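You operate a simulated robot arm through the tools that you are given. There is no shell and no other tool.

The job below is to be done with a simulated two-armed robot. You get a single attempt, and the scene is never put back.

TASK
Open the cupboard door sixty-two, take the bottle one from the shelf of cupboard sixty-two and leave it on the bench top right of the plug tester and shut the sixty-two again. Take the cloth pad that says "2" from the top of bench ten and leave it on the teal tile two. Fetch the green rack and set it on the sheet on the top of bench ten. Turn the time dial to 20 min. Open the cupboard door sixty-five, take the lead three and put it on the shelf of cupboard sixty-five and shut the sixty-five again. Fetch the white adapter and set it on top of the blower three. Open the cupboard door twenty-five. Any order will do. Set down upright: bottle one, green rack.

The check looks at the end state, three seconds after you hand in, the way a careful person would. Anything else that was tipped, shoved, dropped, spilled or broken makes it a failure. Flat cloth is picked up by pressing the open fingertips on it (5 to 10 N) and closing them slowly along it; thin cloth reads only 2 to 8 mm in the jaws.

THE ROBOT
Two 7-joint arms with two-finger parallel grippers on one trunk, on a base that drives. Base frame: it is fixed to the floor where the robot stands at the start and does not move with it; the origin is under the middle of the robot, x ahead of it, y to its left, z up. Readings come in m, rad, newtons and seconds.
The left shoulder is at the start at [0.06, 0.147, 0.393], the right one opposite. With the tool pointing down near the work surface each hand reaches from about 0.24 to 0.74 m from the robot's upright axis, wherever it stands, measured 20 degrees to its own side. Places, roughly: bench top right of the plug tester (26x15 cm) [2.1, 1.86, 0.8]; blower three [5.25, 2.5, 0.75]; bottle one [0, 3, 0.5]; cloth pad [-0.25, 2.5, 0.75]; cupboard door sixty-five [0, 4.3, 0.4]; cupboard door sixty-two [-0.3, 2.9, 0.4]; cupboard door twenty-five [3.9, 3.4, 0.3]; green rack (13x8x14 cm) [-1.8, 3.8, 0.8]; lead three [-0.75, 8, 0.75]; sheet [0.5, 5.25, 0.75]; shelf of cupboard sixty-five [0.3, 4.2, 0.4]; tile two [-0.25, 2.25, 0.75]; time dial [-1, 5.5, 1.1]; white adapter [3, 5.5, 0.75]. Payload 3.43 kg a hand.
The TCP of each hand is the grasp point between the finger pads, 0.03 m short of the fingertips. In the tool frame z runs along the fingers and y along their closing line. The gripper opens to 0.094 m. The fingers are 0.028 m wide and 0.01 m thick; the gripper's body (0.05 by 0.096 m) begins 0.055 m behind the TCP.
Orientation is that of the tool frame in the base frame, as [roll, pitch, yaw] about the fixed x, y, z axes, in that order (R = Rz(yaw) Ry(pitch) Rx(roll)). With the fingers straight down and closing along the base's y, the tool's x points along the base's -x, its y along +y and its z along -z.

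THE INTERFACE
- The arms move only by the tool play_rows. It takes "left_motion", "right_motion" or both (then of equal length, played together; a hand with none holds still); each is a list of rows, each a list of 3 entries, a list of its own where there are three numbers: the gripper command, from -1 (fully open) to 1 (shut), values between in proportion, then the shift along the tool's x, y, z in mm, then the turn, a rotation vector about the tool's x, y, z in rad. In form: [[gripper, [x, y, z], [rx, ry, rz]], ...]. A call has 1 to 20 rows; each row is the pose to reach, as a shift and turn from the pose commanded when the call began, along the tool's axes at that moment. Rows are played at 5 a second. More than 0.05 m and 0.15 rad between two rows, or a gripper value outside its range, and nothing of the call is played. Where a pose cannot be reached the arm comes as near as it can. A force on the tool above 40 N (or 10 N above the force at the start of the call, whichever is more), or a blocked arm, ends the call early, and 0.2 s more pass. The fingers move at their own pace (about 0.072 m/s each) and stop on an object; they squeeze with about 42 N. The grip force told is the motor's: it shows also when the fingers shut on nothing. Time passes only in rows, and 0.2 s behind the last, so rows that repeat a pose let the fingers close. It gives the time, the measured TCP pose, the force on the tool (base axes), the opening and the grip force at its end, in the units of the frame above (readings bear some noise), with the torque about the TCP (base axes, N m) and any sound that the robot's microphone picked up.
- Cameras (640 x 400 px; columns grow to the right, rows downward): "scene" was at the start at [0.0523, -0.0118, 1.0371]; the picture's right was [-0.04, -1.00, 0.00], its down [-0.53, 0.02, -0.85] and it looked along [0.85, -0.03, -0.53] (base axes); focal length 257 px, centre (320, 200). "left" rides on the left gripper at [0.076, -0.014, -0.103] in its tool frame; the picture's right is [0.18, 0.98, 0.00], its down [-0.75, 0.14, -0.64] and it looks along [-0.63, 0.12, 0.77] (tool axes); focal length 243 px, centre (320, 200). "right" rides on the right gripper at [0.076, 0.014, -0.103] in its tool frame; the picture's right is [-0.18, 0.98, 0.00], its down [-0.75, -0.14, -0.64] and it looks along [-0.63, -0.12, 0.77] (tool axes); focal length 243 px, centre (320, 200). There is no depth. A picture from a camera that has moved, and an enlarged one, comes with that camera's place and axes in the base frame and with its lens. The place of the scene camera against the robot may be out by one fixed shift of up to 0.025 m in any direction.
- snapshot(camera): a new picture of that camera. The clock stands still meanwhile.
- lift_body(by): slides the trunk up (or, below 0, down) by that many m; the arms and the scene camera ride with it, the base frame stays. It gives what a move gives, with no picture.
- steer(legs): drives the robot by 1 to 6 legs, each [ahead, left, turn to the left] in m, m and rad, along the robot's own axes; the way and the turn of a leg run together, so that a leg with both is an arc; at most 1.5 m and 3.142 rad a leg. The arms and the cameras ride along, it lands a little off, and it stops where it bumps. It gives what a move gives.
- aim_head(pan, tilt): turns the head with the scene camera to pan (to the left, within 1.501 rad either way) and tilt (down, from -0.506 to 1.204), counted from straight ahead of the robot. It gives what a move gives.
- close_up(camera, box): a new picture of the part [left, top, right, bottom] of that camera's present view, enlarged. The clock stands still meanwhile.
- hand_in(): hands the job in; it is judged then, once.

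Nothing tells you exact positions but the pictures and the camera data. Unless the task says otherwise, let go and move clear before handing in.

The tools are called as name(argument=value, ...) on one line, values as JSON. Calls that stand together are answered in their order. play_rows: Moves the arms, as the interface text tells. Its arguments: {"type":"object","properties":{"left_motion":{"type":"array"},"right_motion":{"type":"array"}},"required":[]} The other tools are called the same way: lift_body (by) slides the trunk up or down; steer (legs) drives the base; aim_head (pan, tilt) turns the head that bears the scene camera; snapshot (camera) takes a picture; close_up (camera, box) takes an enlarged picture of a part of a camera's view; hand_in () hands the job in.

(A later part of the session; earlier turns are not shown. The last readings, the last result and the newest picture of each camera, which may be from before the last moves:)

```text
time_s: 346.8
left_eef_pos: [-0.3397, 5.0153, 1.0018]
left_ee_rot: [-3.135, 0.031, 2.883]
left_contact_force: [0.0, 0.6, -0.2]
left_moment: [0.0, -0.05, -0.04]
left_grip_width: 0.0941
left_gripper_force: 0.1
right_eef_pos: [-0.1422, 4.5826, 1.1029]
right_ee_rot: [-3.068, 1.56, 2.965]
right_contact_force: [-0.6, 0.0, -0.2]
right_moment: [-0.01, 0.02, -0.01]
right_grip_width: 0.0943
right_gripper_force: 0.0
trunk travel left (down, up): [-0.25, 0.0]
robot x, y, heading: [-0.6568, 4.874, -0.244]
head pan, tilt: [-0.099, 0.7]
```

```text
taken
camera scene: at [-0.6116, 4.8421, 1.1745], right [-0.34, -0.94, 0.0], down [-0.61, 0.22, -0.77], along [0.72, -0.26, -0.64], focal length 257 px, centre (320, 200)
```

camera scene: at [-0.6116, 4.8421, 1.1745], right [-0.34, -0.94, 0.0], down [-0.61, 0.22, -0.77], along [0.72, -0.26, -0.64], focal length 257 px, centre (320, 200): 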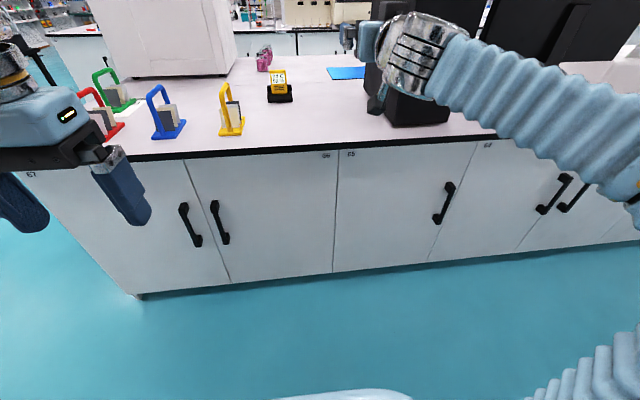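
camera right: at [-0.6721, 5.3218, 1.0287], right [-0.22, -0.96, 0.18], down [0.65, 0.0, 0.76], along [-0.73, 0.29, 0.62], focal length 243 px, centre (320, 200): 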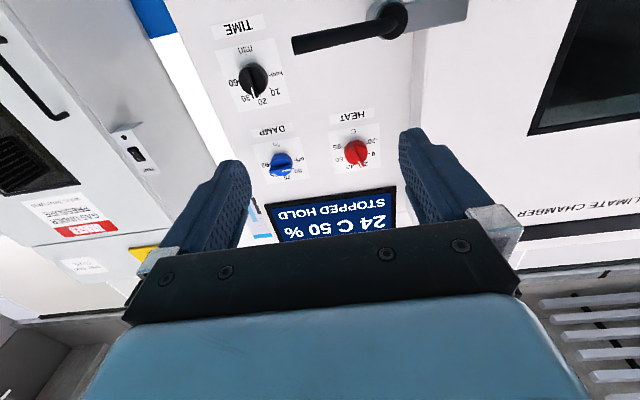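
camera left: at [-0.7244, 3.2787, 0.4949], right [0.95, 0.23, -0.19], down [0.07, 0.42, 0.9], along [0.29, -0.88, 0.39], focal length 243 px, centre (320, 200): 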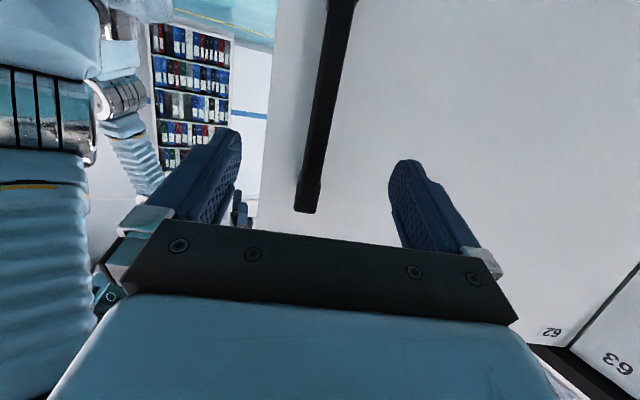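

close_up(camera="scene", box=[160, 130, 580, 290])

close_up(camera="scene", box=[300, 140, 400, 170])

```text
1.52 times, centred on (370, 210) of scene
camera zoom: at [-0.6116, 4.8421, 1.1745], right [-0.34, -0.94, 0.0], down [-0.61, 0.22, -0.77], along [0.72, -0.26, -0.64], focal length 392 px, centre (244, 185)
```

zoom: 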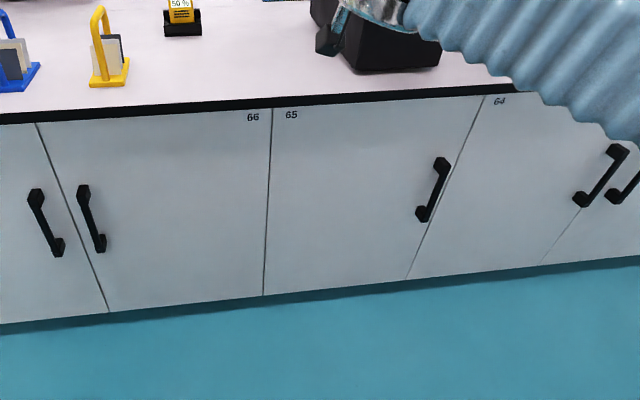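

```text
6.40 times, centred on (350, 155) of scene
camera zoom: at [-0.6116, 4.8421, 1.1745], right [-0.34, -0.94, 0.0], down [-0.61, 0.22, -0.77], along [0.72, -0.26, -0.64], focal length 1646 px, centre (128, 488)
```

zoom: 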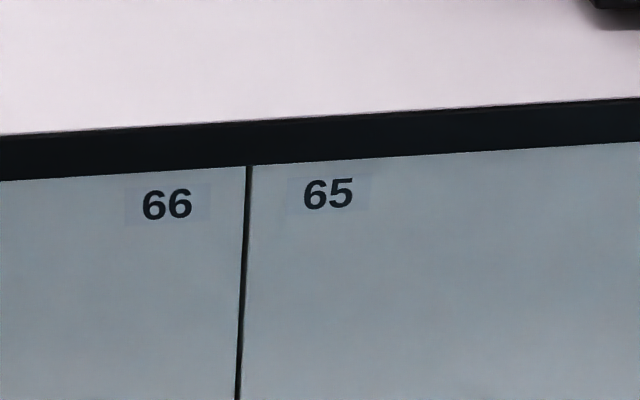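

Door 65 has its hinge on the left and its handle at about (-0.07, 4.15, 0.52), same layout as 62. I line up with it for the left hand.

steer(legs=[[-0.03, -0.744, 0.02]])

lift_body(by=-0.11)

play_rows(left_motion=[[-1, [-30, 0, 25], [0, 0, 0]], [-1, [-60, 0, 50], [0, 0, 0]], [-1, [-90, 0, 75], [0, 0, 0]], [-1, [-120, 0, 105], [0, -0.1, 0]], [-1, [-150, 0, 135], [0, -0.2, 0]], [-1, [-180, 0, 165], [0, -0.3, 0]], [-1, [-210, 0, 195], [0, -0.44, 0]], [-1, [-235, 0, 225], [0, -0.58, 0]], [-1, [-255, 0, 255], [0, -0.72, 0]], [-1, [-270, 0, 285], [0, -0.86, 0]], [-1, [-285, 0, 310], [0, -1.0, 0]], [-1, [-295, 0, 325], [0, -1.14, 0]], [-1, [-300, 0, 330], [0, -1.28, 0]], [-1, [-300, 0, 330], [0, -1.28, 0]]])

snapshot(camera="scene")

snapshot(camera="left")

```text
time_s: 350.8
left_eef_pos: [-0.5434, 4.3052, 1.0025]
left_ee_rot: [-3.133, 0.03, 2.916]
left_contact_force: [-0.3, -0.2, -0.4]
left_moment: [-0.01, -0.01, 0.0]
left_grip_width: 0.094
left_gripper_force: 0.0
right_eef_pos: [-0.3302, 3.8799, 1.1042]
right_ee_rot: [-3.059, 1.56, 3.007]
right_contact_force: [0.2, 0.4, -0.5]
right_moment: [-0.02, 0.0, -0.01]
right_grip_width: 0.094
right_gripper_force: 0.1
trunk travel left (down, up): [-0.25, 0.0]
robot x, y, heading: [-0.8507, 4.1548, -0.21]
head pan, tilt: [-0.099, 0.7]
```

```text
time_s: 352.2
left_eef_pos: [-0.5431, 4.3044, 0.891]
left_ee_rot: [-3.134, 0.032, 2.914]
left_contact_force: [0.4, -0.3, 0.6]
left_moment: [-0.01, -0.02, 0.01]
left_grip_width: 0.094
left_gripper_force: 0.0
right_eef_pos: [-0.3317, 3.8803, 0.9937]
right_ee_rot: [-3.067, 1.561, 3.0]
right_contact_force: [-0.6, 0.2, 0.1]
right_moment: [-0.01, -0.01, 0.0]
right_grip_width: 0.094
right_gripper_force: 0.1
trunk travel left (down, up): [-0.14, 0.11]
robot x, y, heading: [-0.8524, 4.1539, -0.212]
head pan, tilt: [-0.099, 0.7]
```

```text
time_s: 355.2
left_eef_pos: [-0.242, 4.2338, 0.57]
left_ee_rot: [-3.109, 1.311, 2.944]
left_contact_force: [0.4, -1.1, -0.1]
left_moment: [0.01, -0.01, 0.0]
left_grip_width: 0.094
left_gripper_force: 0.0
right_eef_pos: [-0.3309, 3.8801, 0.9921]
right_ee_rot: [-3.063, 1.561, 2.999]
right_contact_force: [0.8, -0.2, 0.3]
right_moment: [-0.03, -0.02, 0.0]
right_grip_width: 0.0939
right_gripper_force: 0.1
trunk travel left (down, up): [-0.14, 0.11]
robot x, y, heading: [-0.852, 4.1516, -0.216]
head pan, tilt: [-0.099, 0.7]
```

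```text
taken
camera scene: at [-0.8097, 4.1244, 1.0644], right [-0.31, -0.95, 0.0], down [-0.61, 0.2, -0.76], along [0.73, -0.23, -0.64], focal length 257 px, centre (320, 200)
```

scene: 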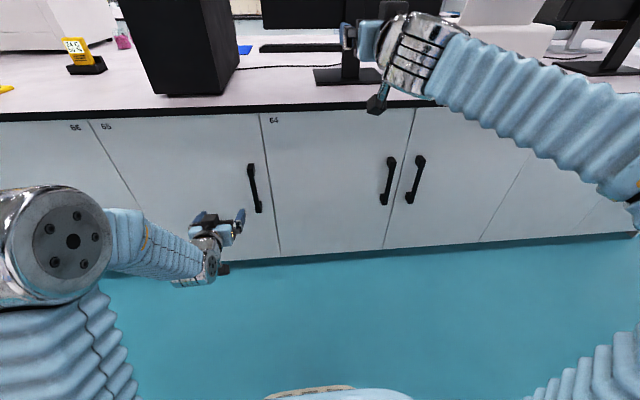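

```text
taken
camera left: at [-0.3605, 4.2466, 0.5235], right [0.17, 0.97, -0.19], down [-0.38, 0.24, 0.89], along [0.91, -0.08, 0.41], focal length 243 px, centre (320, 200)
```

left: 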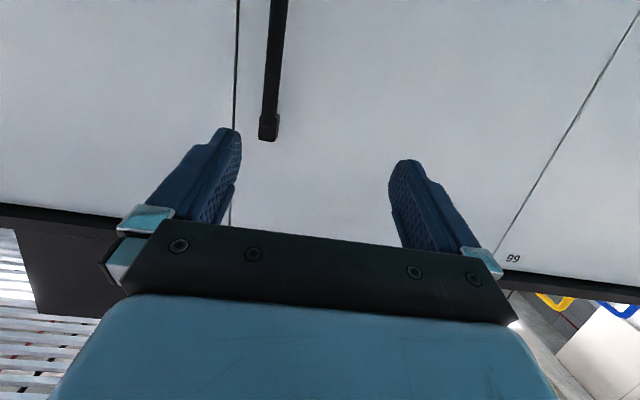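

play_rows(left_motion=[[-1, [0, -25, 10], [0, 0, 0]], [-1, [0, -52, 20], [0, 0, 0]], [-1, [0, -52, 60], [0, 0, 0]], [-1, [0, -52, 100], [0, 0, 0]], [-1, [0, -52, 140], [0, 0, 0]], [-1, [0, -52, 140], [0, 0, 0]]])

snapshot(camera="left")

close_up(camera="scene", box=[180, 130, 340, 290])

```text
time_s: 356.6
left_eef_pos: [-0.1219, 4.1542, 0.5353]
left_ee_rot: [-3.112, 1.311, 2.944]
left_contact_force: [-0.4, -0.4, 0.1]
left_moment: [0.04, -0.02, 0.0]
left_grip_width: 0.094
left_gripper_force: 0.0
right_eef_pos: [-0.3304, 3.8812, 0.9931]
right_ee_rot: [-3.064, 1.559, 2.999]
right_contact_force: [0.2, 0.0, 0.2]
right_moment: [0.0, -0.03, 0.0]
right_grip_width: 0.0941
right_gripper_force: 0.1
trunk travel left (down, up): [-0.14, 0.11]
robot x, y, heading: [-0.8514, 4.1526, -0.214]
head pan, tilt: [-0.099, 0.7]
```

```text
taken
camera left: at [-0.2406, 4.167, 0.4878], right [0.17, 0.97, -0.19], down [-0.38, 0.24, 0.89], along [0.91, -0.08, 0.41], focal length 243 px, centre (320, 200)
```

left: 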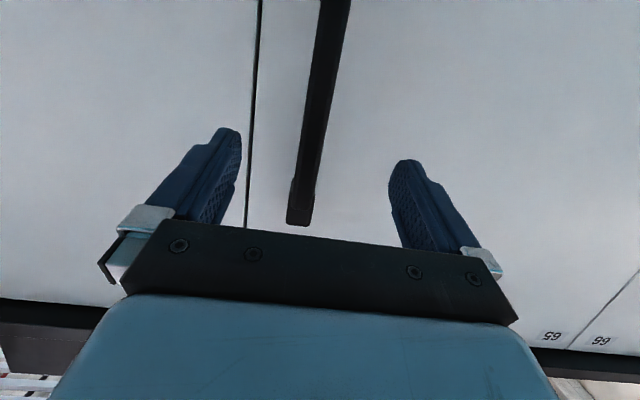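

```text
2.50 times, centred on (260, 210) of scene
camera zoom: at [-0.8096, 4.1244, 1.0644], right [-0.31, -0.95, 0.0], down [-0.61, 0.2, -0.76], along [0.73, -0.23, -0.64], focal length 643 px, centre (470, 175)
```

zoom: 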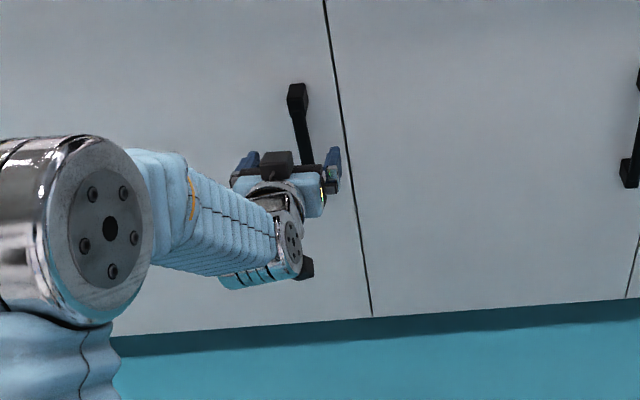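

play_rows(left_motion=[[-1, [0, 0, 20], [0, 0, 0]], [-1, [0, 0, 38], [0, 0, 0]], [-1, [0, 0, 38], [0, 0, 0]], [0, [0, 0, 38], [0, 0, 0]], [1, [0, 0, 38], [0, 0, 0]], [1, [0, 0, 38], [0, 0, 0]], [1, [0, 0, 38], [0, 0, 0]], [1, [0, 0, 38], [0, 0, 0]]])

snapshot(camera="left")

```text
time_s: 358.4
left_eef_pos: [-0.0872, 4.1403, 0.5259]
left_ee_rot: [-3.119, 1.31, 2.93]
left_contact_force: [-8.3, -22.7, -1.4]
left_moment: [0.84, -0.44, -0.36]
left_grip_width: 0.0179
left_gripper_force: 45.3
right_eef_pos: [-0.3306, 3.8804, 0.9928]
right_ee_rot: [3.097, 1.56, 2.876]
right_contact_force: [-0.6, -0.2, 0.4]
right_moment: [-0.03, 0.01, 0.02]
right_grip_width: 0.0939
right_gripper_force: 0.0
trunk travel left (down, up): [-0.14, 0.11]
robot x, y, heading: [-0.8529, 4.1532, -0.219]
head pan, tilt: [-0.099, 0.7]
```

```text
taken
camera left: at [-0.2056, 4.1548, 0.4789], right [0.18, 0.97, -0.18], down [-0.38, 0.24, 0.89], along [0.91, -0.09, 0.41], focal length 243 px, centre (320, 200)
```

left: 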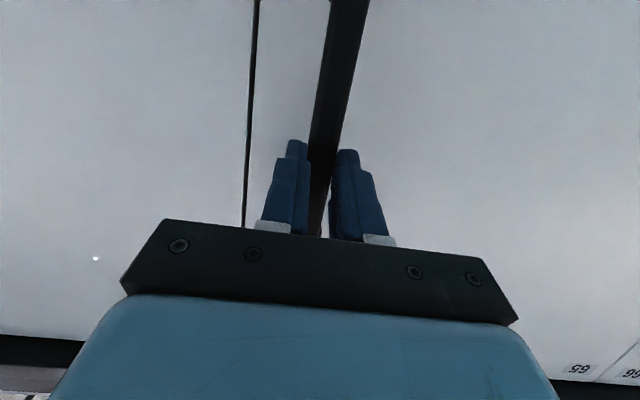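

The handle of 65 is gripped. I pull the door along its arc (hinge about (0.045, 4.53), radius 0.41).

play_rows(left_motion=[[1, [0, -4, 0], [0, 0, 0]], [1, [5.3, -1, -19.7], [0.048, 0, 0.013]], [1, [10.5, 2.7, -39.3], [0.097, 0, 0.026]], [1, [15.7, 7.6, -58.6], [0.145, 0, 0.039]], [1, [20.8, 13.5, -77.8], [0.193, 0, 0.052]], [1, [25.8, 20.4, -96.6], [0.242, 0, 0.065]], [1, [30.7, 28.2, -115], [0.29, 0, 0.077]], [1, [35.5, 37, -133], [0.338, 0, 0.09]], [1, [40.2, 46.7, -150.7], [0.386, 0, 0.103]], [1, [44.8, 57.2, -167.8], [0.435, 0, 0.116]], [1, [49.2, 68.7, -184.3], [0.483, 0, 0.129]], [1, [53.5, 81, -200.3], [0.531, 0, 0.142]], [1, [57.6, 94.1, -215.7], [0.58, 0, 0.155]]])

snapshot(camera="scene")

```text
time_s: 361.4
left_eef_pos: [-0.2812, 4.2893, 0.5258]
left_ee_rot: [-3.125, 1.312, 2.344]
left_contact_force: [1.0, 2.8, -4.8]
left_moment: [0.59, -0.44, 0.57]
left_grip_width: 0.0178
left_gripper_force: 44.5
right_eef_pos: [-0.3301, 3.8806, 0.9934]
right_ee_rot: [-3.032, 1.56, 3.032]
right_contact_force: [0.3, 0.1, 0.2]
right_moment: [0.02, -0.02, 0.02]
right_grip_width: 0.0942
right_gripper_force: 0.0
trunk travel left (down, up): [-0.14, 0.11]
robot x, y, heading: [-0.8532, 4.1556, -0.214]
head pan, tilt: [-0.099, 0.7]
stopped in row 13 (left hand): the force on the tool passed its limit at 41 N (the readings are from after the stop); the commanded pose is now the measured one
```

```text
taken
camera scene: at [-0.8092, 4.1247, 1.0643], right [-0.31, -0.95, 0.0], down [-0.61, 0.2, -0.76], along [0.73, -0.23, -0.64], focal length 257 px, centre (320, 200)
```

scene: 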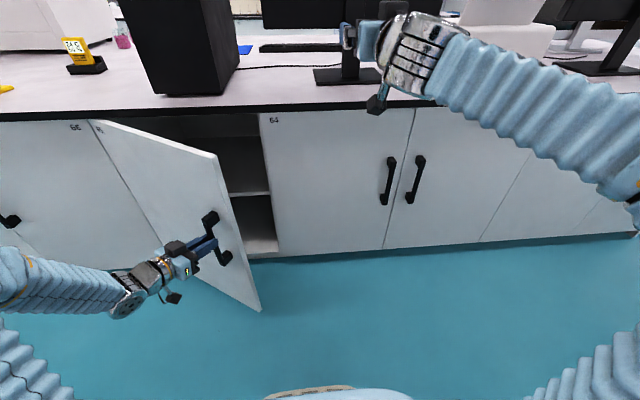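

play_rows(left_motion=[[1, [5.2, 3.3, -19.6], [0.048, 0, 0.013]], [1, [10.4, 7.6, -39.2], [0.097, 0, 0.026]], [1, [15.5, 12.9, -58.4], [0.145, 0, 0.039]], [1, [20.5, 19.1, -77.3], [0.193, 0, 0.052]], [1, [25.4, 26.4, -96], [0.242, 0, 0.065]], [1, [30.3, 34.6, -114.3], [0.29, 0, 0.077]], [1, [35, 43.7, -132.1], [0.338, 0, 0.09]], [1, [39.6, 53.7, -149.5], [0.386, 0, 0.103]], [1, [44.1, 64.7, -166.4], [0.435, 0, 0.116]], [1, [48.4, 76.5, -182.7], [0.483, 0, 0.129]], [1, [52.6, 89.1, -198.5], [0.531, 0, 0.142]], [1, [56.6, 102.5, -213.5], [0.58, 0, 0.155]]])

snapshot(camera="scene")

```text
time_s: 363.5
left_eef_pos: [-0.3553, 4.4635, 0.5258]
left_ee_rot: [-3.11, 1.314, 1.89]
left_contact_force: [-2.7, 0.9, -4.7]
left_moment: [-0.28, -0.61, 0.56]
left_grip_width: 0.018
left_gripper_force: 44.8
right_eef_pos: [-0.3314, 3.8807, 0.9932]
right_ee_rot: [-3.021, 1.561, 3.046]
right_contact_force: [-0.3, -0.1, -0.1]
right_moment: [0.02, 0.0, -0.04]
right_grip_width: 0.0942
right_gripper_force: 0.0
trunk travel left (down, up): [-0.14, 0.11]
robot x, y, heading: [-0.8552, 4.1509, -0.208]
head pan, tilt: [-0.099, 0.7]
stopped in row 10 (left hand): the force on the tool passed its limit at 42 N (the readings are from after the stop); the commanded pose is now the measured one
```

```text
taken
camera scene: at [-0.8096, 4.1247, 1.0647], right [-0.31, -0.95, 0.0], down [-0.61, 0.2, -0.76], along [0.73, -0.23, -0.64], focal length 257 px, centre (320, 200)
```

scene: 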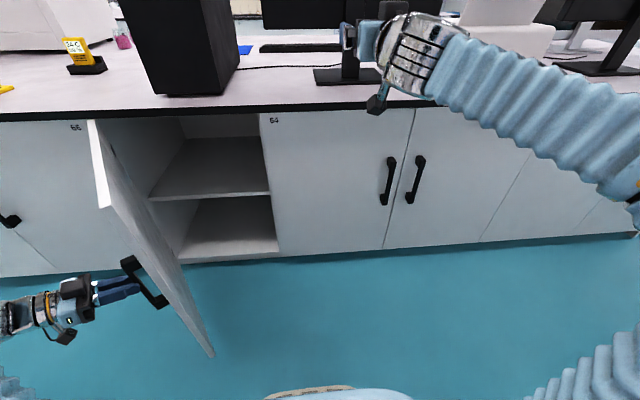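

play_rows(left_motion=[[1, [5.1, 3.6, -19.5], [0.048, 0, 0.013]], [1, [10.2, 8.2, -38.9], [0.097, 0, 0.026]], [1, [15.2, 13.9, -57.9], [0.145, 0, 0.039]], [1, [20.1, 20.5, -76.7], [0.193, 0, 0.052]], [1, [25, 28, -95.2], [0.242, 0, 0.065]], [1, [29.7, 36.5, -113.1], [0.29, 0, 0.077]], [1, [34.3, 46, -130.7], [0.338, 0, 0.09]], [1, [38.8, 56.3, -147.9], [0.386, 0, 0.103]]])

snapshot(camera="scene")

```text
time_s: 364.4
left_eef_pos: [-0.3631, 4.5354, 0.5258]
left_ee_rot: [-3.104, 1.316, 1.719]
left_contact_force: [-7.0, 1.3, 5.0]
left_moment: [-0.12, -0.46, 0.47]
left_grip_width: 0.0181
left_gripper_force: 45.0
right_eef_pos: [-0.3312, 3.88, 0.9924]
right_ee_rot: [-3.057, 1.563, 3.01]
right_contact_force: [0.1, -0.4, -0.2]
right_moment: [0.0, 0.02, 0.01]
right_grip_width: 0.094
right_gripper_force: 0.0
trunk travel left (down, up): [-0.14, 0.11]
robot x, y, heading: [-0.8554, 4.1504, -0.211]
head pan, tilt: [-0.099, 0.7]
stopped in row 4 (left hand): the force on the tool passed its limit at 42 N (the readings are from after the stop); the commanded pose is now the measured one
```

```text
taken
camera scene: at [-0.8106, 4.1245, 1.0647], right [-0.31, -0.95, 0.0], down [-0.61, 0.2, -0.77], along [0.73, -0.23, -0.64], focal length 257 px, centre (320, 200)
```

scene: 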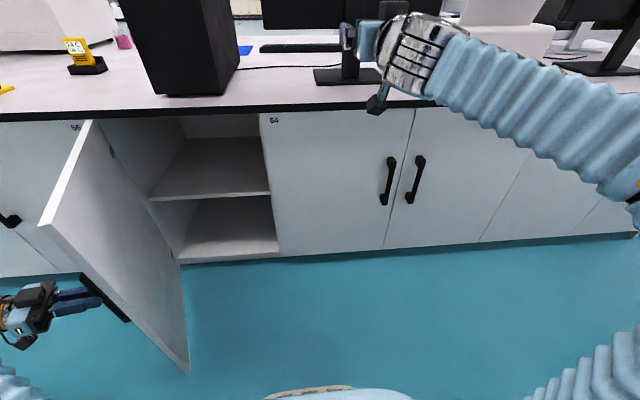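

play_rows(left_motion=[[1, [0, 2, 0], [0, 0, 0]], [1, [5, 5.7, -19.3], [0.048, 0, 0.013]], [1, [10.1, 10.4, -38.6], [0.097, 0, 0.026]], [1, [15, 16.1, -57.5], [0.145, 0, 0.039]], [1, [19.9, 22.8, -76.2], [0.193, 0, 0.052]], [1, [24.7, 30.4, -94.5], [0.242, 0, 0.065]], [1, [29.4, 38.9, -112.3], [0.29, 0, 0.077]]])

snapshot(camera="scene")

```text
time_s: 365.0
left_eef_pos: [-0.3635, 4.5474, 0.5274]
left_ee_rot: [-3.084, 1.316, 1.708]
left_contact_force: [-7.1, 1.2, 4.2]
left_moment: [0.12, -0.84, 0.42]
left_grip_width: 0.0181
left_gripper_force: 44.9
right_eef_pos: [-0.3311, 3.8812, 0.9951]
right_ee_rot: [-3.065, 1.563, 3.003]
right_contact_force: [0.1, -0.5, -0.2]
right_moment: [-0.02, 0.0, -0.02]
right_grip_width: 0.094
right_gripper_force: 0.0
trunk travel left (down, up): [-0.14, 0.11]
robot x, y, heading: [-0.8509, 4.1544, -0.21]
head pan, tilt: [-0.099, 0.7]
stopped in row 2 (left hand): the force on the tool passed its limit at 41 N (the readings are from after the stop); the commanded pose is now the measured one
```

```text
taken
camera scene: at [-0.811, 4.1244, 1.0645], right [-0.31, -0.95, 0.0], down [-0.61, 0.2, -0.77], along [0.73, -0.23, -0.64], focal length 257 px, centre (320, 200)
```

scene: 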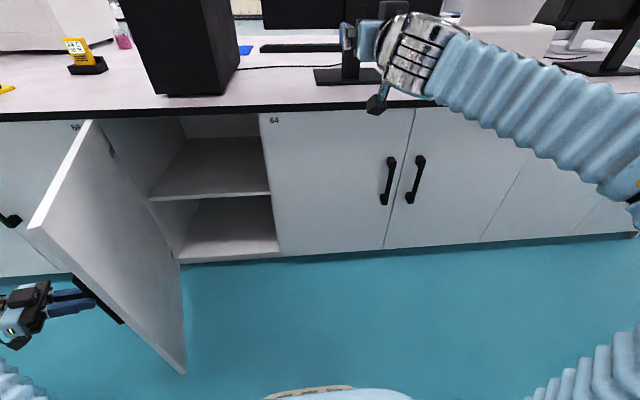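

Door 65 is open about 74°, with an empty shelf inside. I release, back off and tuck the left arm.

play_rows(left_motion=[[-1, [0, 0, 0], [0, 0, 0]], [-1, [0, 0, 0], [0, 0, 0]], [-1, [0, 0, 0], [0, 0, 0]], [-1, [0, 0, -25], [0, 0, 0]], [-1, [0, 0, -50], [0, 0, 0]], [-1, [0, 0, -75], [0, 0, 0]], [-1, [0, 0, -75], [0, 0, 0]]])

steer(legs=[[-0.2, -0.1, 0]])

play_rows(left_motion=[[-1, [0, -10, 0], [-0.13, 0, -0.04]], [-1, [0, -20, 0], [-0.26, 0, -0.08]], [-1, [0, -30, 0], [-0.39, 0, -0.12]], [-1, [-10, -40, 20], [-0.52, 0, -0.16]], [-1, [-20, -50, 40], [-0.65, 0, -0.2]], [-1, [-30, -60, 60], [-0.78, 0, -0.24]], [-1, [-40, -60, 80], [-0.91, 0, -0.28]], [-1, [-50, -60, 100], [-1.04, 0, -0.31]], [-1, [-60, -60, 120], [-1.14, 0, -0.33]]])

snapshot(camera="scene")

```text
time_s: 366.6
left_eef_pos: [-0.3674, 4.6206, 0.5415]
left_ee_rot: [-3.077, 1.315, 1.716]
left_contact_force: [0.0, 0.6, 0.2]
left_moment: [-0.01, -0.02, 0.0]
left_grip_width: 0.094
left_gripper_force: 0.0
right_eef_pos: [-0.33, 3.882, 0.9925]
right_ee_rot: [-3.046, 1.562, 3.021]
right_contact_force: [-0.7, 0.1, 0.3]
right_moment: [-0.03, 0.0, 0.03]
right_grip_width: 0.094
right_gripper_force: 0.0
trunk travel left (down, up): [-0.14, 0.11]
robot x, y, heading: [-0.8537, 4.1566, -0.212]
head pan, tilt: [-0.099, 0.7]
```

```text
time_s: 368.3
left_eef_pos: [-0.5834, 4.5642, 0.5426]
left_ee_rot: [-3.078, 1.317, 1.715]
left_contact_force: [0.7, -0.6, -0.1]
left_moment: [0.01, 0.01, 0.0]
left_grip_width: 0.0943
left_gripper_force: 0.1
right_eef_pos: [-0.5453, 3.8256, 0.9928]
right_ee_rot: [-3.041, 1.559, 3.023]
right_contact_force: [0.1, 0.0, -0.1]
right_moment: [0.0, 0.03, 0.0]
right_grip_width: 0.094
right_gripper_force: 0.1
trunk travel left (down, up): [-0.14, 0.11]
robot x, y, heading: [-1.0706, 4.0975, -0.211]
head pan, tilt: [-0.099, 0.7]
```

```text
time_s: 370.3
left_eef_pos: [-0.6314, 4.4302, 0.5708]
left_ee_rot: [-3.031, 1.281, 2.948]
left_contact_force: [-0.2, 0.9, 0.0]
left_moment: [-0.01, -0.04, 0.02]
left_grip_width: 0.0942
left_gripper_force: 0.0
right_eef_pos: [-0.5466, 3.8258, 0.9942]
right_ee_rot: [-3.035, 1.561, 3.03]
right_contact_force: [0.1, 1.2, -0.3]
right_moment: [-0.01, 0.0, -0.05]
right_grip_width: 0.0941
right_gripper_force: 0.0
trunk travel left (down, up): [-0.14, 0.11]
robot x, y, heading: [-1.072, 4.0935, -0.213]
head pan, tilt: [-0.099, 0.7]
```

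```text
taken
camera scene: at [-1.0255, 4.0692, 1.0644], right [-0.31, -0.95, 0.0], down [-0.61, 0.2, -0.76], along [0.73, -0.23, -0.64], focal length 257 px, centre (320, 200)
```

scene: 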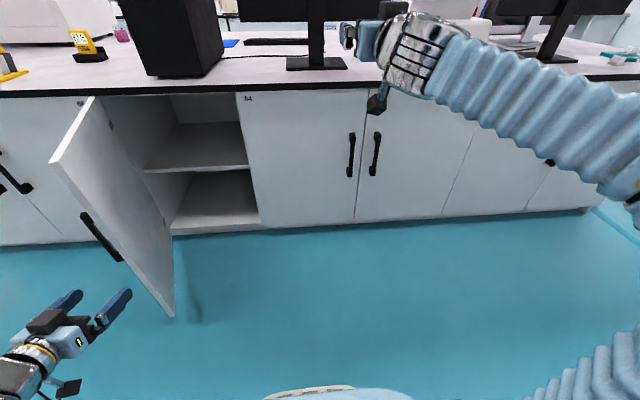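

play_rows(left_motion=[[-1, [-32.6, -30, 21.6], [0, 0, 0]], [-1, [-65, -60, 43], [0, 0, 0]], [-1, [-97.7, -90, 64.7], [0, 0, 0]], [-1, [-130, -120, 86], [0, 0, 0]], [-1, [-163, -150, 108], [0, 0, 0]], [-1, [-195, -180, 129], [0, 0, 0]], [-1, [-204, -189, 115], [0, 0.127, 0]], [-1, [-212, -198, 101], [0, 0.254, 0]], [-1, [-220, -207, 87], [0, 0.381, 0]], [-1, [-229, -216, 73], [0, 0.508, 0]], [-1, [-237, -225, 59], [0, 0.635, 0]], [-1, [-245, -234, 45], [0, 0.762, 0]], [-1, [-254, -243, 31], [0, 0.889, 0]], [-1, [-262, -252, 17], [0, 1.016, 0]], [-1, [-270, -261, 3], [0, 1.143, 0]], [-1, [-279, -270, -10], [0, 1.27, 0]], [-1, [-279, -270, -10], [0, 1.27, 0]]])

lift_body(by=0.11)

steer(legs=[[0, 0, 1.56], [1.0, -0.05, 0]])

aim_head(pan=0.1, tilt=0.3)

snapshot(camera="scene")

```text
time_s: 373.9
left_eef_pos: [-0.645, 4.1571, 0.8509]
left_ee_rot: [-3.11, 0.013, 2.842]
left_contact_force: [-0.1, -0.6, 0.1]
left_moment: [0.02, 0.03, 0.0]
left_grip_width: 0.0938
left_gripper_force: 0.0
left hand out of reach, approached as far as the arm can: row 1, 2
right_eef_pos: [-0.5457, 3.8261, 0.9947]
right_ee_rot: [-3.065, 1.563, 3.003]
right_contact_force: [0.4, -0.9, 0.4]
right_moment: [0.02, 0.0, 0.0]
right_grip_width: 0.0938
right_gripper_force: 0.0
trunk travel left (down, up): [-0.14, 0.11]
robot x, y, heading: [-1.0714, 4.0975, -0.212]
head pan, tilt: [-0.099, 0.7]
```

```text
time_s: 375.3
left_eef_pos: [-0.6462, 4.1564, 0.96]
left_ee_rot: [-3.109, 0.013, 2.841]
left_contact_force: [0.1, -0.3, 0.0]
left_moment: [-0.01, 0.03, -0.02]
left_grip_width: 0.094
left_gripper_force: 0.0
right_eef_pos: [-0.5457, 3.8262, 1.1024]
right_ee_rot: [-3.056, 1.561, 3.012]
right_contact_force: [-0.7, 0.5, -1.2]
right_moment: [0.03, -0.02, -0.01]
right_grip_width: 0.0939
right_gripper_force: 0.1
trunk travel left (down, up): [-0.25, 0.0]
robot x, y, heading: [-1.0679, 4.1005, -0.213]
head pan, tilt: [-0.099, 0.7]
```

```text
time_s: 382.0
left_eef_pos: [-1.0236, 4.9306, 0.9655]
left_ee_rot: [-3.115, 0.02, -1.842]
left_contact_force: [-0.3, 0.4, 0.0]
left_moment: [0.05, -0.02, 0.01]
left_grip_width: 0.0939
left_gripper_force: 0.1
right_eef_pos: [-0.6939, 5.0369, 1.1107]
right_ee_rot: [1.855, 1.566, -3.046]
right_contact_force: [0.7, -2.0, 0.1]
right_moment: [0.04, 0.0, -0.03]
right_grip_width: 0.0942
right_gripper_force: 0.0
trunk travel left (down, up): [-0.25, 0.0]
robot x, y, heading: [-0.9546, 4.5195, 1.384]
head pan, tilt: [-0.099, 0.7]
stopped in leg 2: the robot was blocked; the commanded pose is now the measured one
```

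```text
time_s: 382.9
left_eef_pos: [-1.0228, 4.9273, 0.9644]
left_ee_rot: [-3.115, 0.024, -1.848]
left_contact_force: [-1.0, -1.0, 0.4]
left_moment: [-0.01, -0.02, -0.02]
left_grip_width: 0.094
left_gripper_force: 0.1
right_eef_pos: [-0.6936, 5.033, 1.1103]
right_ee_rot: [1.009, 1.566, 2.387]
right_contact_force: [-0.4, -0.6, 0.4]
right_moment: [0.01, 0.02, 0.01]
right_grip_width: 0.094
right_gripper_force: 0.2
trunk travel left (down, up): [-0.25, 0.0]
robot x, y, heading: [-0.9569, 4.5142, 1.383]
head pan, tilt: [0.099, 0.3]
```

```text
taken
camera scene: at [-0.9592, 4.5475, 1.2122], right [1.0, -0.09, 0.0], down [-0.03, -0.28, -0.96], along [0.08, 0.96, -0.28], focal length 257 px, centre (320, 200)
```

scene: 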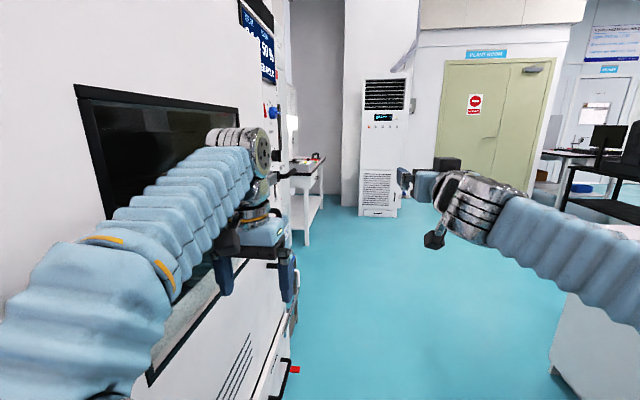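

The base was blocked, most likely the left elbow against the chamber front. I back off, face the bench, and instead strafe north between the chamber and the open door.

steer(legs=[[-0.25, -0.1, 0], [0, 0, -1.59]])

aim_head(pan=0.3, tilt=0.7)

snapshot(camera="scene")

aim_head(pan=1.45, tilt=0.5)

snapshot(camera="scene")

```text
time_s: 388.7
left_eef_pos: [-0.4709, 4.2977, 0.9545]
left_ee_rot: [-3.108, 0.005, 2.818]
left_contact_force: [-0.1, 0.5, -0.9]
left_moment: [0.0, 0.01, 0.02]
left_grip_width: 0.0938
left_gripper_force: 0.0
right_eef_pos: [-0.3797, 3.9644, 1.0999]
right_ee_rot: [-3.106, 1.557, 2.936]
right_contact_force: [0.1, -0.8, 0.1]
right_moment: [0.0, 0.0, -0.02]
right_grip_width: 0.094
right_gripper_force: 0.1
trunk travel left (down, up): [-0.25, 0.0]
robot x, y, heading: [-0.9045, 4.2535, -0.236]
head pan, tilt: [0.099, 0.3]
```

```text
time_s: 389.6
left_eef_pos: [-0.4716, 4.2988, 0.9559]
left_ee_rot: [-3.109, 0.004, 2.817]
left_contact_force: [-0.1, 0.6, -0.4]
left_moment: [-0.01, -0.01, -0.03]
left_grip_width: 0.0941
left_gripper_force: 0.0
right_eef_pos: [-0.379, 3.9633, 1.0985]
right_ee_rot: [-3.103, 1.555, 2.939]
right_contact_force: [0.2, -0.2, 0.1]
right_moment: [0.01, -0.04, -0.01]
right_grip_width: 0.0939
right_gripper_force: 0.0
trunk travel left (down, up): [-0.25, 0.0]
robot x, y, heading: [-0.9039, 4.2471, -0.234]
head pan, tilt: [0.3, 0.7]
```

```text
taken
camera scene: at [-0.856, 4.2534, 1.1745], right [0.06, -1.0, 0.0], down [-0.64, -0.04, -0.77], along [0.76, 0.05, -0.64], focal length 257 px, centre (320, 200)
```

scene: 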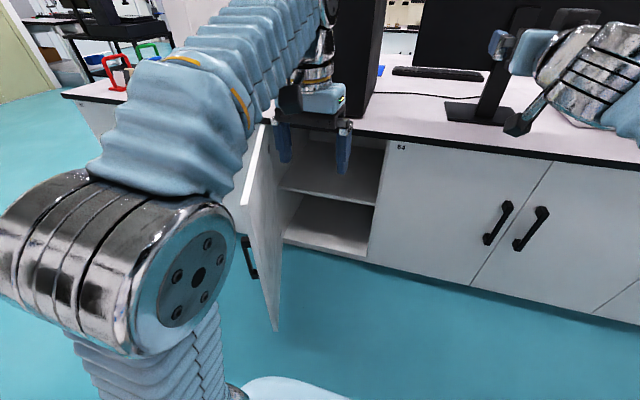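

```text
time_s: 391.0
left_eef_pos: [-0.4705, 4.2977, 0.9549]
left_ee_rot: [-3.108, 0.006, 2.817]
left_contact_force: [-0.4, -0.7, 0.3]
left_moment: [-0.02, 0.01, -0.01]
left_grip_width: 0.0941
left_gripper_force: 0.1
right_eef_pos: [-0.3798, 3.9641, 1.0994]
right_ee_rot: [-3.103, 1.553, 2.938]
right_contact_force: [-0.5, -0.2, -0.7]
right_moment: [0.01, 0.04, 0.0]
right_grip_width: 0.094
right_gripper_force: 0.0
trunk travel left (down, up): [-0.25, 0.0]
robot x, y, heading: [-0.9032, 4.2549, -0.241]
head pan, tilt: [1.45, 0.499]
```

```text
taken
camera scene: at [-0.909, 4.3333, 1.1922], right [0.94, -0.35, 0.0], down [-0.17, -0.45, -0.88], along [0.31, 0.82, -0.48], focal length 257 px, centre (320, 200)
```

scene: 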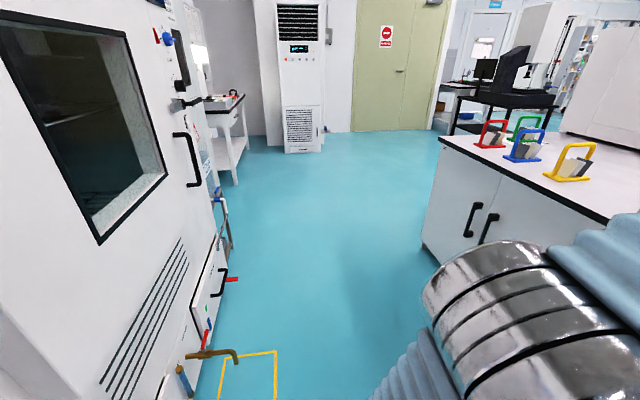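

A drain tap protrudes from the chamber (about (-0.99, 4.86)), so the gap beside the open door is too tight. I'll swing door 65 nearly shut from its outer side with the left fingertips so I can pass, and reopen it later.

steer(legs=[[0.1, 0, 0]])

play_rows(left_motion=[[1, [12.5, 39, 0], [0, 0, 0]], [1, [25, 78, 0], [0, 0, 0]], [1, [37, 116, 0], [0, 0, 0]], [1, [50, 155, 0], [0, 0, 0]], [1, [62, 194, 0], [0, 0, 0]], [1, [75, 233, 0], [0, 0, 0]], [1, [87, 271, 0], [0, 0, 0]], [1, [100, 310, 0], [0, 0, 0]], [1, [100, 310, 0], [0, 0, 0]]])

aim_head(pan=0.7, tilt=0.8)

snapshot(camera="scene")

snapshot(camera="left")

```text
time_s: 392.1
left_eef_pos: [-0.3734, 4.2747, 0.9569]
left_ee_rot: [-3.108, 0.005, 2.819]
left_contact_force: [0.2, 0.6, 0.0]
left_moment: [0.04, -0.03, 0.0]
left_grip_width: 0.094
left_gripper_force: 0.2
right_eef_pos: [-0.2811, 3.9403, 1.0997]
right_ee_rot: [-3.099, 1.556, 2.945]
right_contact_force: [-0.3, -0.8, 0.6]
right_moment: [0.01, 0.01, -0.02]
right_grip_width: 0.094
right_gripper_force: 0.1
trunk travel left (down, up): [-0.25, 0.0]
robot x, y, heading: [-0.8075, 4.2269, -0.233]
head pan, tilt: [1.45, 0.499]
```

```text
time_s: 394.1
left_eef_pos: [-0.3689, 4.6016, 0.9461]
left_ee_rot: [-3.107, 0.007, 2.819]
left_contact_force: [-0.6, -0.2, -0.1]
left_moment: [0.01, 0.02, -0.01]
left_grip_width: 0.0
left_gripper_force: 33.6
right_eef_pos: [-0.2798, 3.9405, 1.099]
right_ee_rot: [-3.084, 1.558, 2.96]
right_contact_force: [-0.2, 0.4, -0.2]
right_moment: [-0.01, 0.0, -0.01]
right_grip_width: 0.0941
right_gripper_force: 0.0
trunk travel left (down, up): [-0.25, 0.0]
robot x, y, heading: [-0.8065, 4.2258, -0.229]
head pan, tilt: [1.45, 0.499]
```

```text
time_s: 395.2
left_eef_pos: [-0.3693, 4.6015, 0.9458]
left_ee_rot: [-3.109, 0.004, 2.82]
left_contact_force: [-0.2, -0.1, 0.6]
left_moment: [-0.02, 0.01, -0.01]
left_grip_width: 0.0004
left_gripper_force: 32.7
right_eef_pos: [-0.2809, 3.9404, 1.0993]
right_ee_rot: [-3.093, 1.556, 2.95]
right_contact_force: [-0.4, -0.5, -0.1]
right_moment: [-0.03, -0.02, 0.02]
right_grip_width: 0.0941
right_gripper_force: 0.0
trunk travel left (down, up): [-0.25, 0.0]
robot x, y, heading: [-0.8054, 4.225, -0.234]
head pan, tilt: [0.7, 0.799]
```

```text
taken
camera scene: at [-0.7706, 4.2608, 1.1662], right [0.45, -0.89, 0.0], down [-0.64, -0.32, -0.7], along [0.62, 0.31, -0.72], focal length 257 px, centre (320, 200)
```

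scene: 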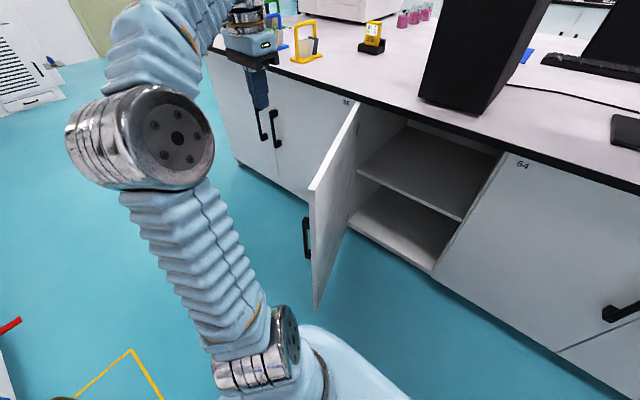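

```text
taken
camera left: at [-0.4452, 4.6164, 1.0487], right [0.14, 0.99, -0.03], down [0.76, -0.08, 0.64], along [0.63, -0.11, -0.77], focal length 243 px, centre (320, 200)
```

left: 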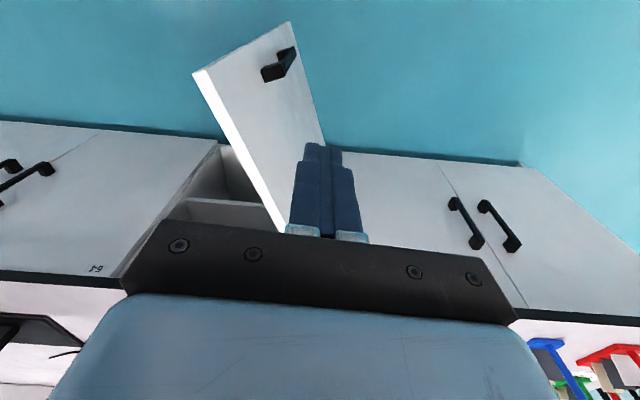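

play_rows(left_motion=[[1, [0, 0, 45], [0, 0, 0]], [1, [0, 0, 90], [0, 0, 0]], [1, [0, 0, 135], [0, 0, 0]], [1, [0, 0, 175], [0, 0, 0]], [1, [0, 0, 215], [0, 0, 0]], [1, [0, 0, 215], [0, 0, 0]]])

snapshot(camera="scene")

snapshot(camera="left")

```text
time_s: 396.6
left_eef_pos: [-0.3699, 4.5966, 0.7294]
left_ee_rot: [-3.107, 0.006, 2.819]
left_contact_force: [-0.3, 0.2, -0.4]
left_moment: [0.02, -0.02, 0.02]
left_grip_width: 0.0
left_gripper_force: 33.1
right_eef_pos: [-0.2818, 3.9402, 1.0987]
right_ee_rot: [-3.09, 1.554, 2.954]
right_contact_force: [-0.2, -0.4, 0.1]
right_moment: [0.03, 0.04, 0.0]
right_grip_width: 0.0939
right_gripper_force: 0.0
trunk travel left (down, up): [-0.25, 0.0]
robot x, y, heading: [-0.8068, 4.2271, -0.236]
head pan, tilt: [0.7, 0.799]
```

```text
taken
camera scene: at [-0.7705, 4.2608, 1.1662], right [0.45, -0.89, 0.0], down [-0.64, -0.32, -0.7], along [0.62, 0.31, -0.72], focal length 257 px, centre (320, 200)
```

scene: 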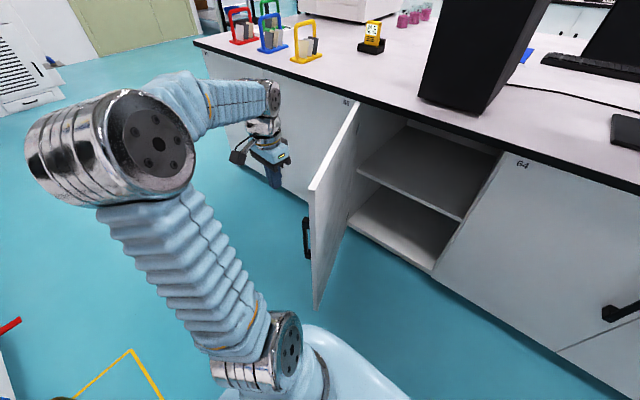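

```text
taken
camera left: at [-0.4471, 4.6117, 0.8329], right [0.14, 0.99, -0.03], down [0.76, -0.08, 0.64], along [0.63, -0.11, -0.77], focal length 243 px, centre (320, 200)
```

left: 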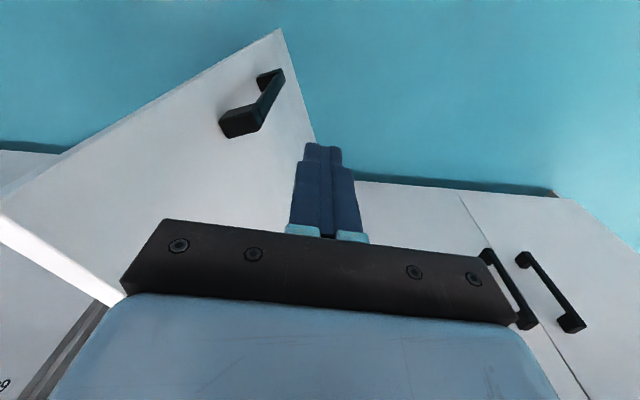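

play_rows(left_motion=[[1, [-12, -20, 0], [0, 0, 0]], [1, [-24, -40, 0], [0, 0, 0]], [1, [-35, -59, 0], [0, 0, 0]], [1, [-48, -85, 0], [0, 0, 0]], [1, [-62, -112, 0], [0, 0, 0]], [1, [-75, -138, 0], [0, 0, 0]], [1, [-89, -164, 0], [0, 0, 0]], [1, [-107, -183, 0], [0, 0, 0]], [1, [-125, -202, 0], [0, 0, 0]], [1, [-143, -221, 0], [0, 0, 0]], [1, [-160, -240, 0], [0, 0, 0]], [1, [-180, -252, 0], [0, 0, 0]], [1, [-201, -264, 0], [0, 0, 0]], [1, [-222, -277, 0], [0, 0, 0]], [1, [-242, -289, 0], [0, 0, 0]]])

snapshot(camera="scene")

```text
time_s: 399.8
left_eef_pos: [-0.2313, 4.2442, 0.7403]
left_ee_rot: [-3.108, 0.005, 2.82]
left_contact_force: [0.5, 0.1, 0.3]
left_moment: [-0.02, 0.02, -0.03]
left_grip_width: 0.0001
left_gripper_force: 32.9
right_eef_pos: [-0.2795, 3.9409, 1.0984]
right_ee_rot: [-3.093, 1.555, 2.951]
right_contact_force: [-0.1, 0.4, -0.7]
right_moment: [-0.02, 0.0, -0.01]
right_grip_width: 0.0938
right_gripper_force: 0.0
trunk travel left (down, up): [-0.25, 0.0]
robot x, y, heading: [-0.8054, 4.2266, -0.232]
head pan, tilt: [0.7, 0.799]
```

```text
taken
camera scene: at [-0.7706, 4.2607, 1.1662], right [0.45, -0.89, 0.0], down [-0.64, -0.32, -0.7], along [0.62, 0.31, -0.72], focal length 257 px, centre (320, 200)
```

scene: 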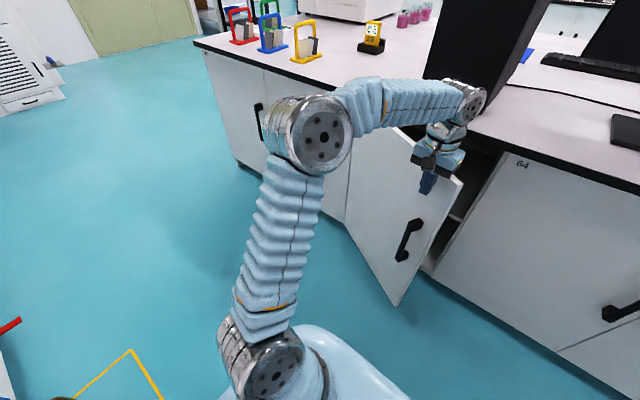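

Door 65 is ajar by about 30°. I lift the hand away, tuck it, and strafe north.

play_rows(left_motion=[[1, [15, 20, 0], [0, 0, 0]], [1, [30, 30, -35], [0, 0, 0]], [1, [45, 30, -75], [0, 0, 0]], [1, [60, 30, -115], [0, 0, 0]], [1, [85, 30, -155], [0, 0, 0]], [1, [115, 30, -190], [0, 0, 0]], [1, [145, 30, -220], [0, 0, 0]], [-1, [185, 30, -235], [0, 0, 0]], [-1, [225, 30, -235], [0, 0, 0]], [-1, [265, 30, -235], [0, 0, 0]], [-1, [265, 30, -235], [0, 0, 0]]])

steer(legs=[[0.05, 0.4, 0], [0.05, 0.9, 0]])

aim_head(pan=1.3, tilt=0.4)

snapshot(camera="scene")

```text
time_s: 402.2
left_eef_pos: [-0.4748, 4.3653, 0.9768]
left_ee_rot: [-3.109, 0.005, 2.82]
left_contact_force: [-0.1, 0.2, 0.2]
left_moment: [0.0, -0.02, 0.05]
left_grip_width: 0.094
left_gripper_force: 0.0
right_eef_pos: [-0.2817, 3.941, 1.1004]
right_ee_rot: [-3.091, 1.556, 2.954]
right_contact_force: [-0.1, 1.0, 0.2]
right_moment: [-0.02, 0.0, 0.01]
right_grip_width: 0.0939
right_gripper_force: 0.2
trunk travel left (down, up): [-0.25, 0.0]
robot x, y, heading: [-0.8038, 4.2279, -0.236]
head pan, tilt: [0.7, 0.799]
```

```text
time_s: 409.2
left_eef_pos: [-0.0607, 5.6236, 0.976]
left_ee_rot: [-3.108, 0.005, 2.815]
left_contact_force: [1.0, -0.3, -0.2]
left_moment: [0.02, 0.02, -0.01]
left_grip_width: 0.0942
left_gripper_force: 0.1
right_eef_pos: [0.1309, 5.1992, 1.0995]
right_ee_rot: [-3.101, 1.554, 2.939]
right_contact_force: [-0.1, -0.2, -0.1]
right_moment: [-0.01, 0.02, -0.01]
right_grip_width: 0.0941
right_gripper_force: 0.0
trunk travel left (down, up): [-0.25, 0.0]
robot x, y, heading: [-0.3942, 5.4846, -0.238]
head pan, tilt: [0.7, 0.799]
```

```text
time_s: 410.2
left_eef_pos: [-0.0611, 5.6238, 0.9767]
left_ee_rot: [-3.109, 0.006, 2.815]
left_contact_force: [-0.1, -0.6, 0.5]
left_moment: [0.01, -0.02, 0.02]
left_grip_width: 0.094
left_gripper_force: 0.0
right_eef_pos: [0.1305, 5.1986, 1.1002]
right_ee_rot: [-3.093, 1.555, 2.944]
right_contact_force: [-0.2, 0.3, -0.1]
right_moment: [-0.01, 0.01, -0.04]
right_grip_width: 0.0938
right_gripper_force: 0.1
trunk travel left (down, up): [-0.25, 0.0]
robot x, y, heading: [-0.396, 5.486, -0.24]
head pan, tilt: [1.3, 0.4]
```

```text
taken
camera scene: at [-0.3846, 5.5656, 1.2013], right [0.87, -0.49, 0.0], down [-0.19, -0.34, -0.92], along [0.45, 0.8, -0.39], focal length 257 px, centre (320, 200)
```

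scene: 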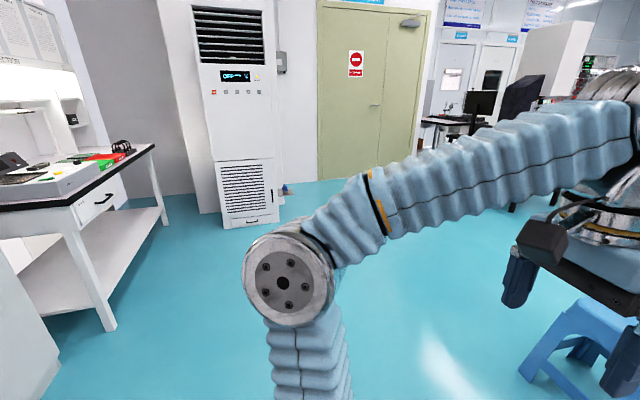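

steer(legs=[[0.1, 0.5, 0], [0, 0, 1.95], [0.9, 0, 0]])

aim_head(pan=0.3, tilt=0.5)

snapshot(camera="scene")

```text
time_s: 421.9
left_eef_pos: [-0.4502, 7.0933, 0.9761]
left_ee_rot: [-3.108, 0.005, -1.606]
left_contact_force: [-0.5, -0.3, -0.5]
left_moment: [-0.02, 0.01, 0.0]
left_grip_width: 0.0941
left_gripper_force: 0.1
right_eef_pos: [-0.0987, 7.3996, 1.0989]
right_ee_rot: [-3.096, 1.553, -1.476]
right_contact_force: [0.8, -0.7, -0.5]
right_moment: [-0.01, -0.01, -0.04]
right_grip_width: 0.0942
right_gripper_force: 0.2
trunk travel left (down, up): [-0.25, 0.0]
robot x, y, heading: [-0.2208, 6.8105, 1.628]
head pan, tilt: [1.3, 0.4]
```

```text
time_s: 423.2
left_eef_pos: [-0.4491, 7.0933, 0.9765]
left_ee_rot: [-3.108, 0.005, -1.604]
left_contact_force: [0.2, -0.5, 0.7]
left_moment: [0.04, -0.02, -0.02]
left_grip_width: 0.0941
left_gripper_force: 0.0
right_eef_pos: [-0.0982, 7.3995, 1.0988]
right_ee_rot: [-3.094, 1.555, -1.476]
right_contact_force: [0.1, -0.7, 0.4]
right_moment: [-0.01, 0.0, -0.03]
right_grip_width: 0.0941
right_gripper_force: 0.0
trunk travel left (down, up): [-0.25, 0.0]
robot x, y, heading: [-0.2243, 6.8182, 1.627]
head pan, tilt: [0.3, 0.499]
```

```text
taken
camera scene: at [-0.2604, 6.8619, 1.1922], right [0.94, 0.35, 0.0], down [0.17, -0.45, -0.88], along [-0.3, 0.82, -0.48], focal length 257 px, centre (320, 200)
```

scene: 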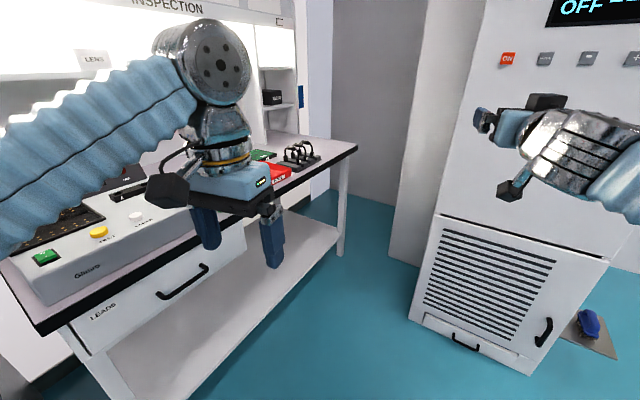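

close_up(camera="scene", box=[220, 100, 380, 200])

close_up(camera="scene", box=[255, 125, 345, 190])

```text
4.00 times, centred on (300, 150) of scene
camera zoom: at [-0.2604, 6.8619, 1.1922], right [0.94, 0.35, 0.0], down [0.17, -0.45, -0.88], along [-0.3, 0.82, -0.48], focal length 1029 px, centre (400, 400)
```

zoom: 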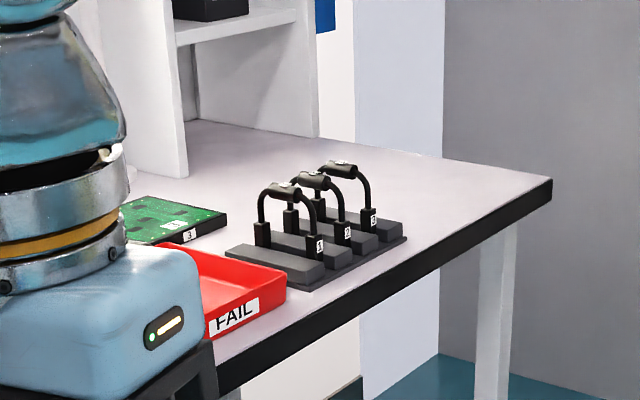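

```text
6.15 times, centred on (300, 158) of scene
camera zoom: at [-0.2604, 6.8619, 1.1922], right [0.94, 0.35, 0.0], down [0.17, -0.45, -0.88], along [-0.3, 0.82, -0.48], focal length 1583 px, centre (443, 462)
```

zoom: 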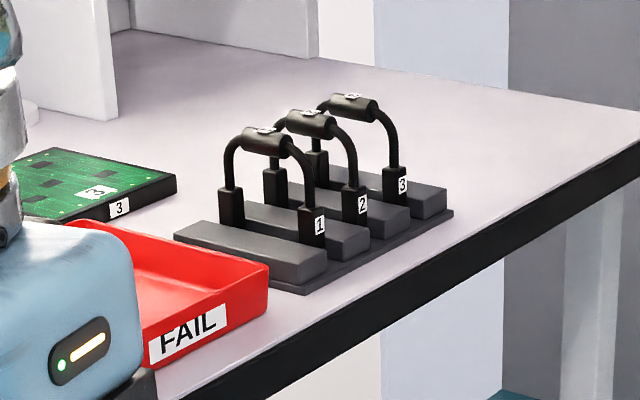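

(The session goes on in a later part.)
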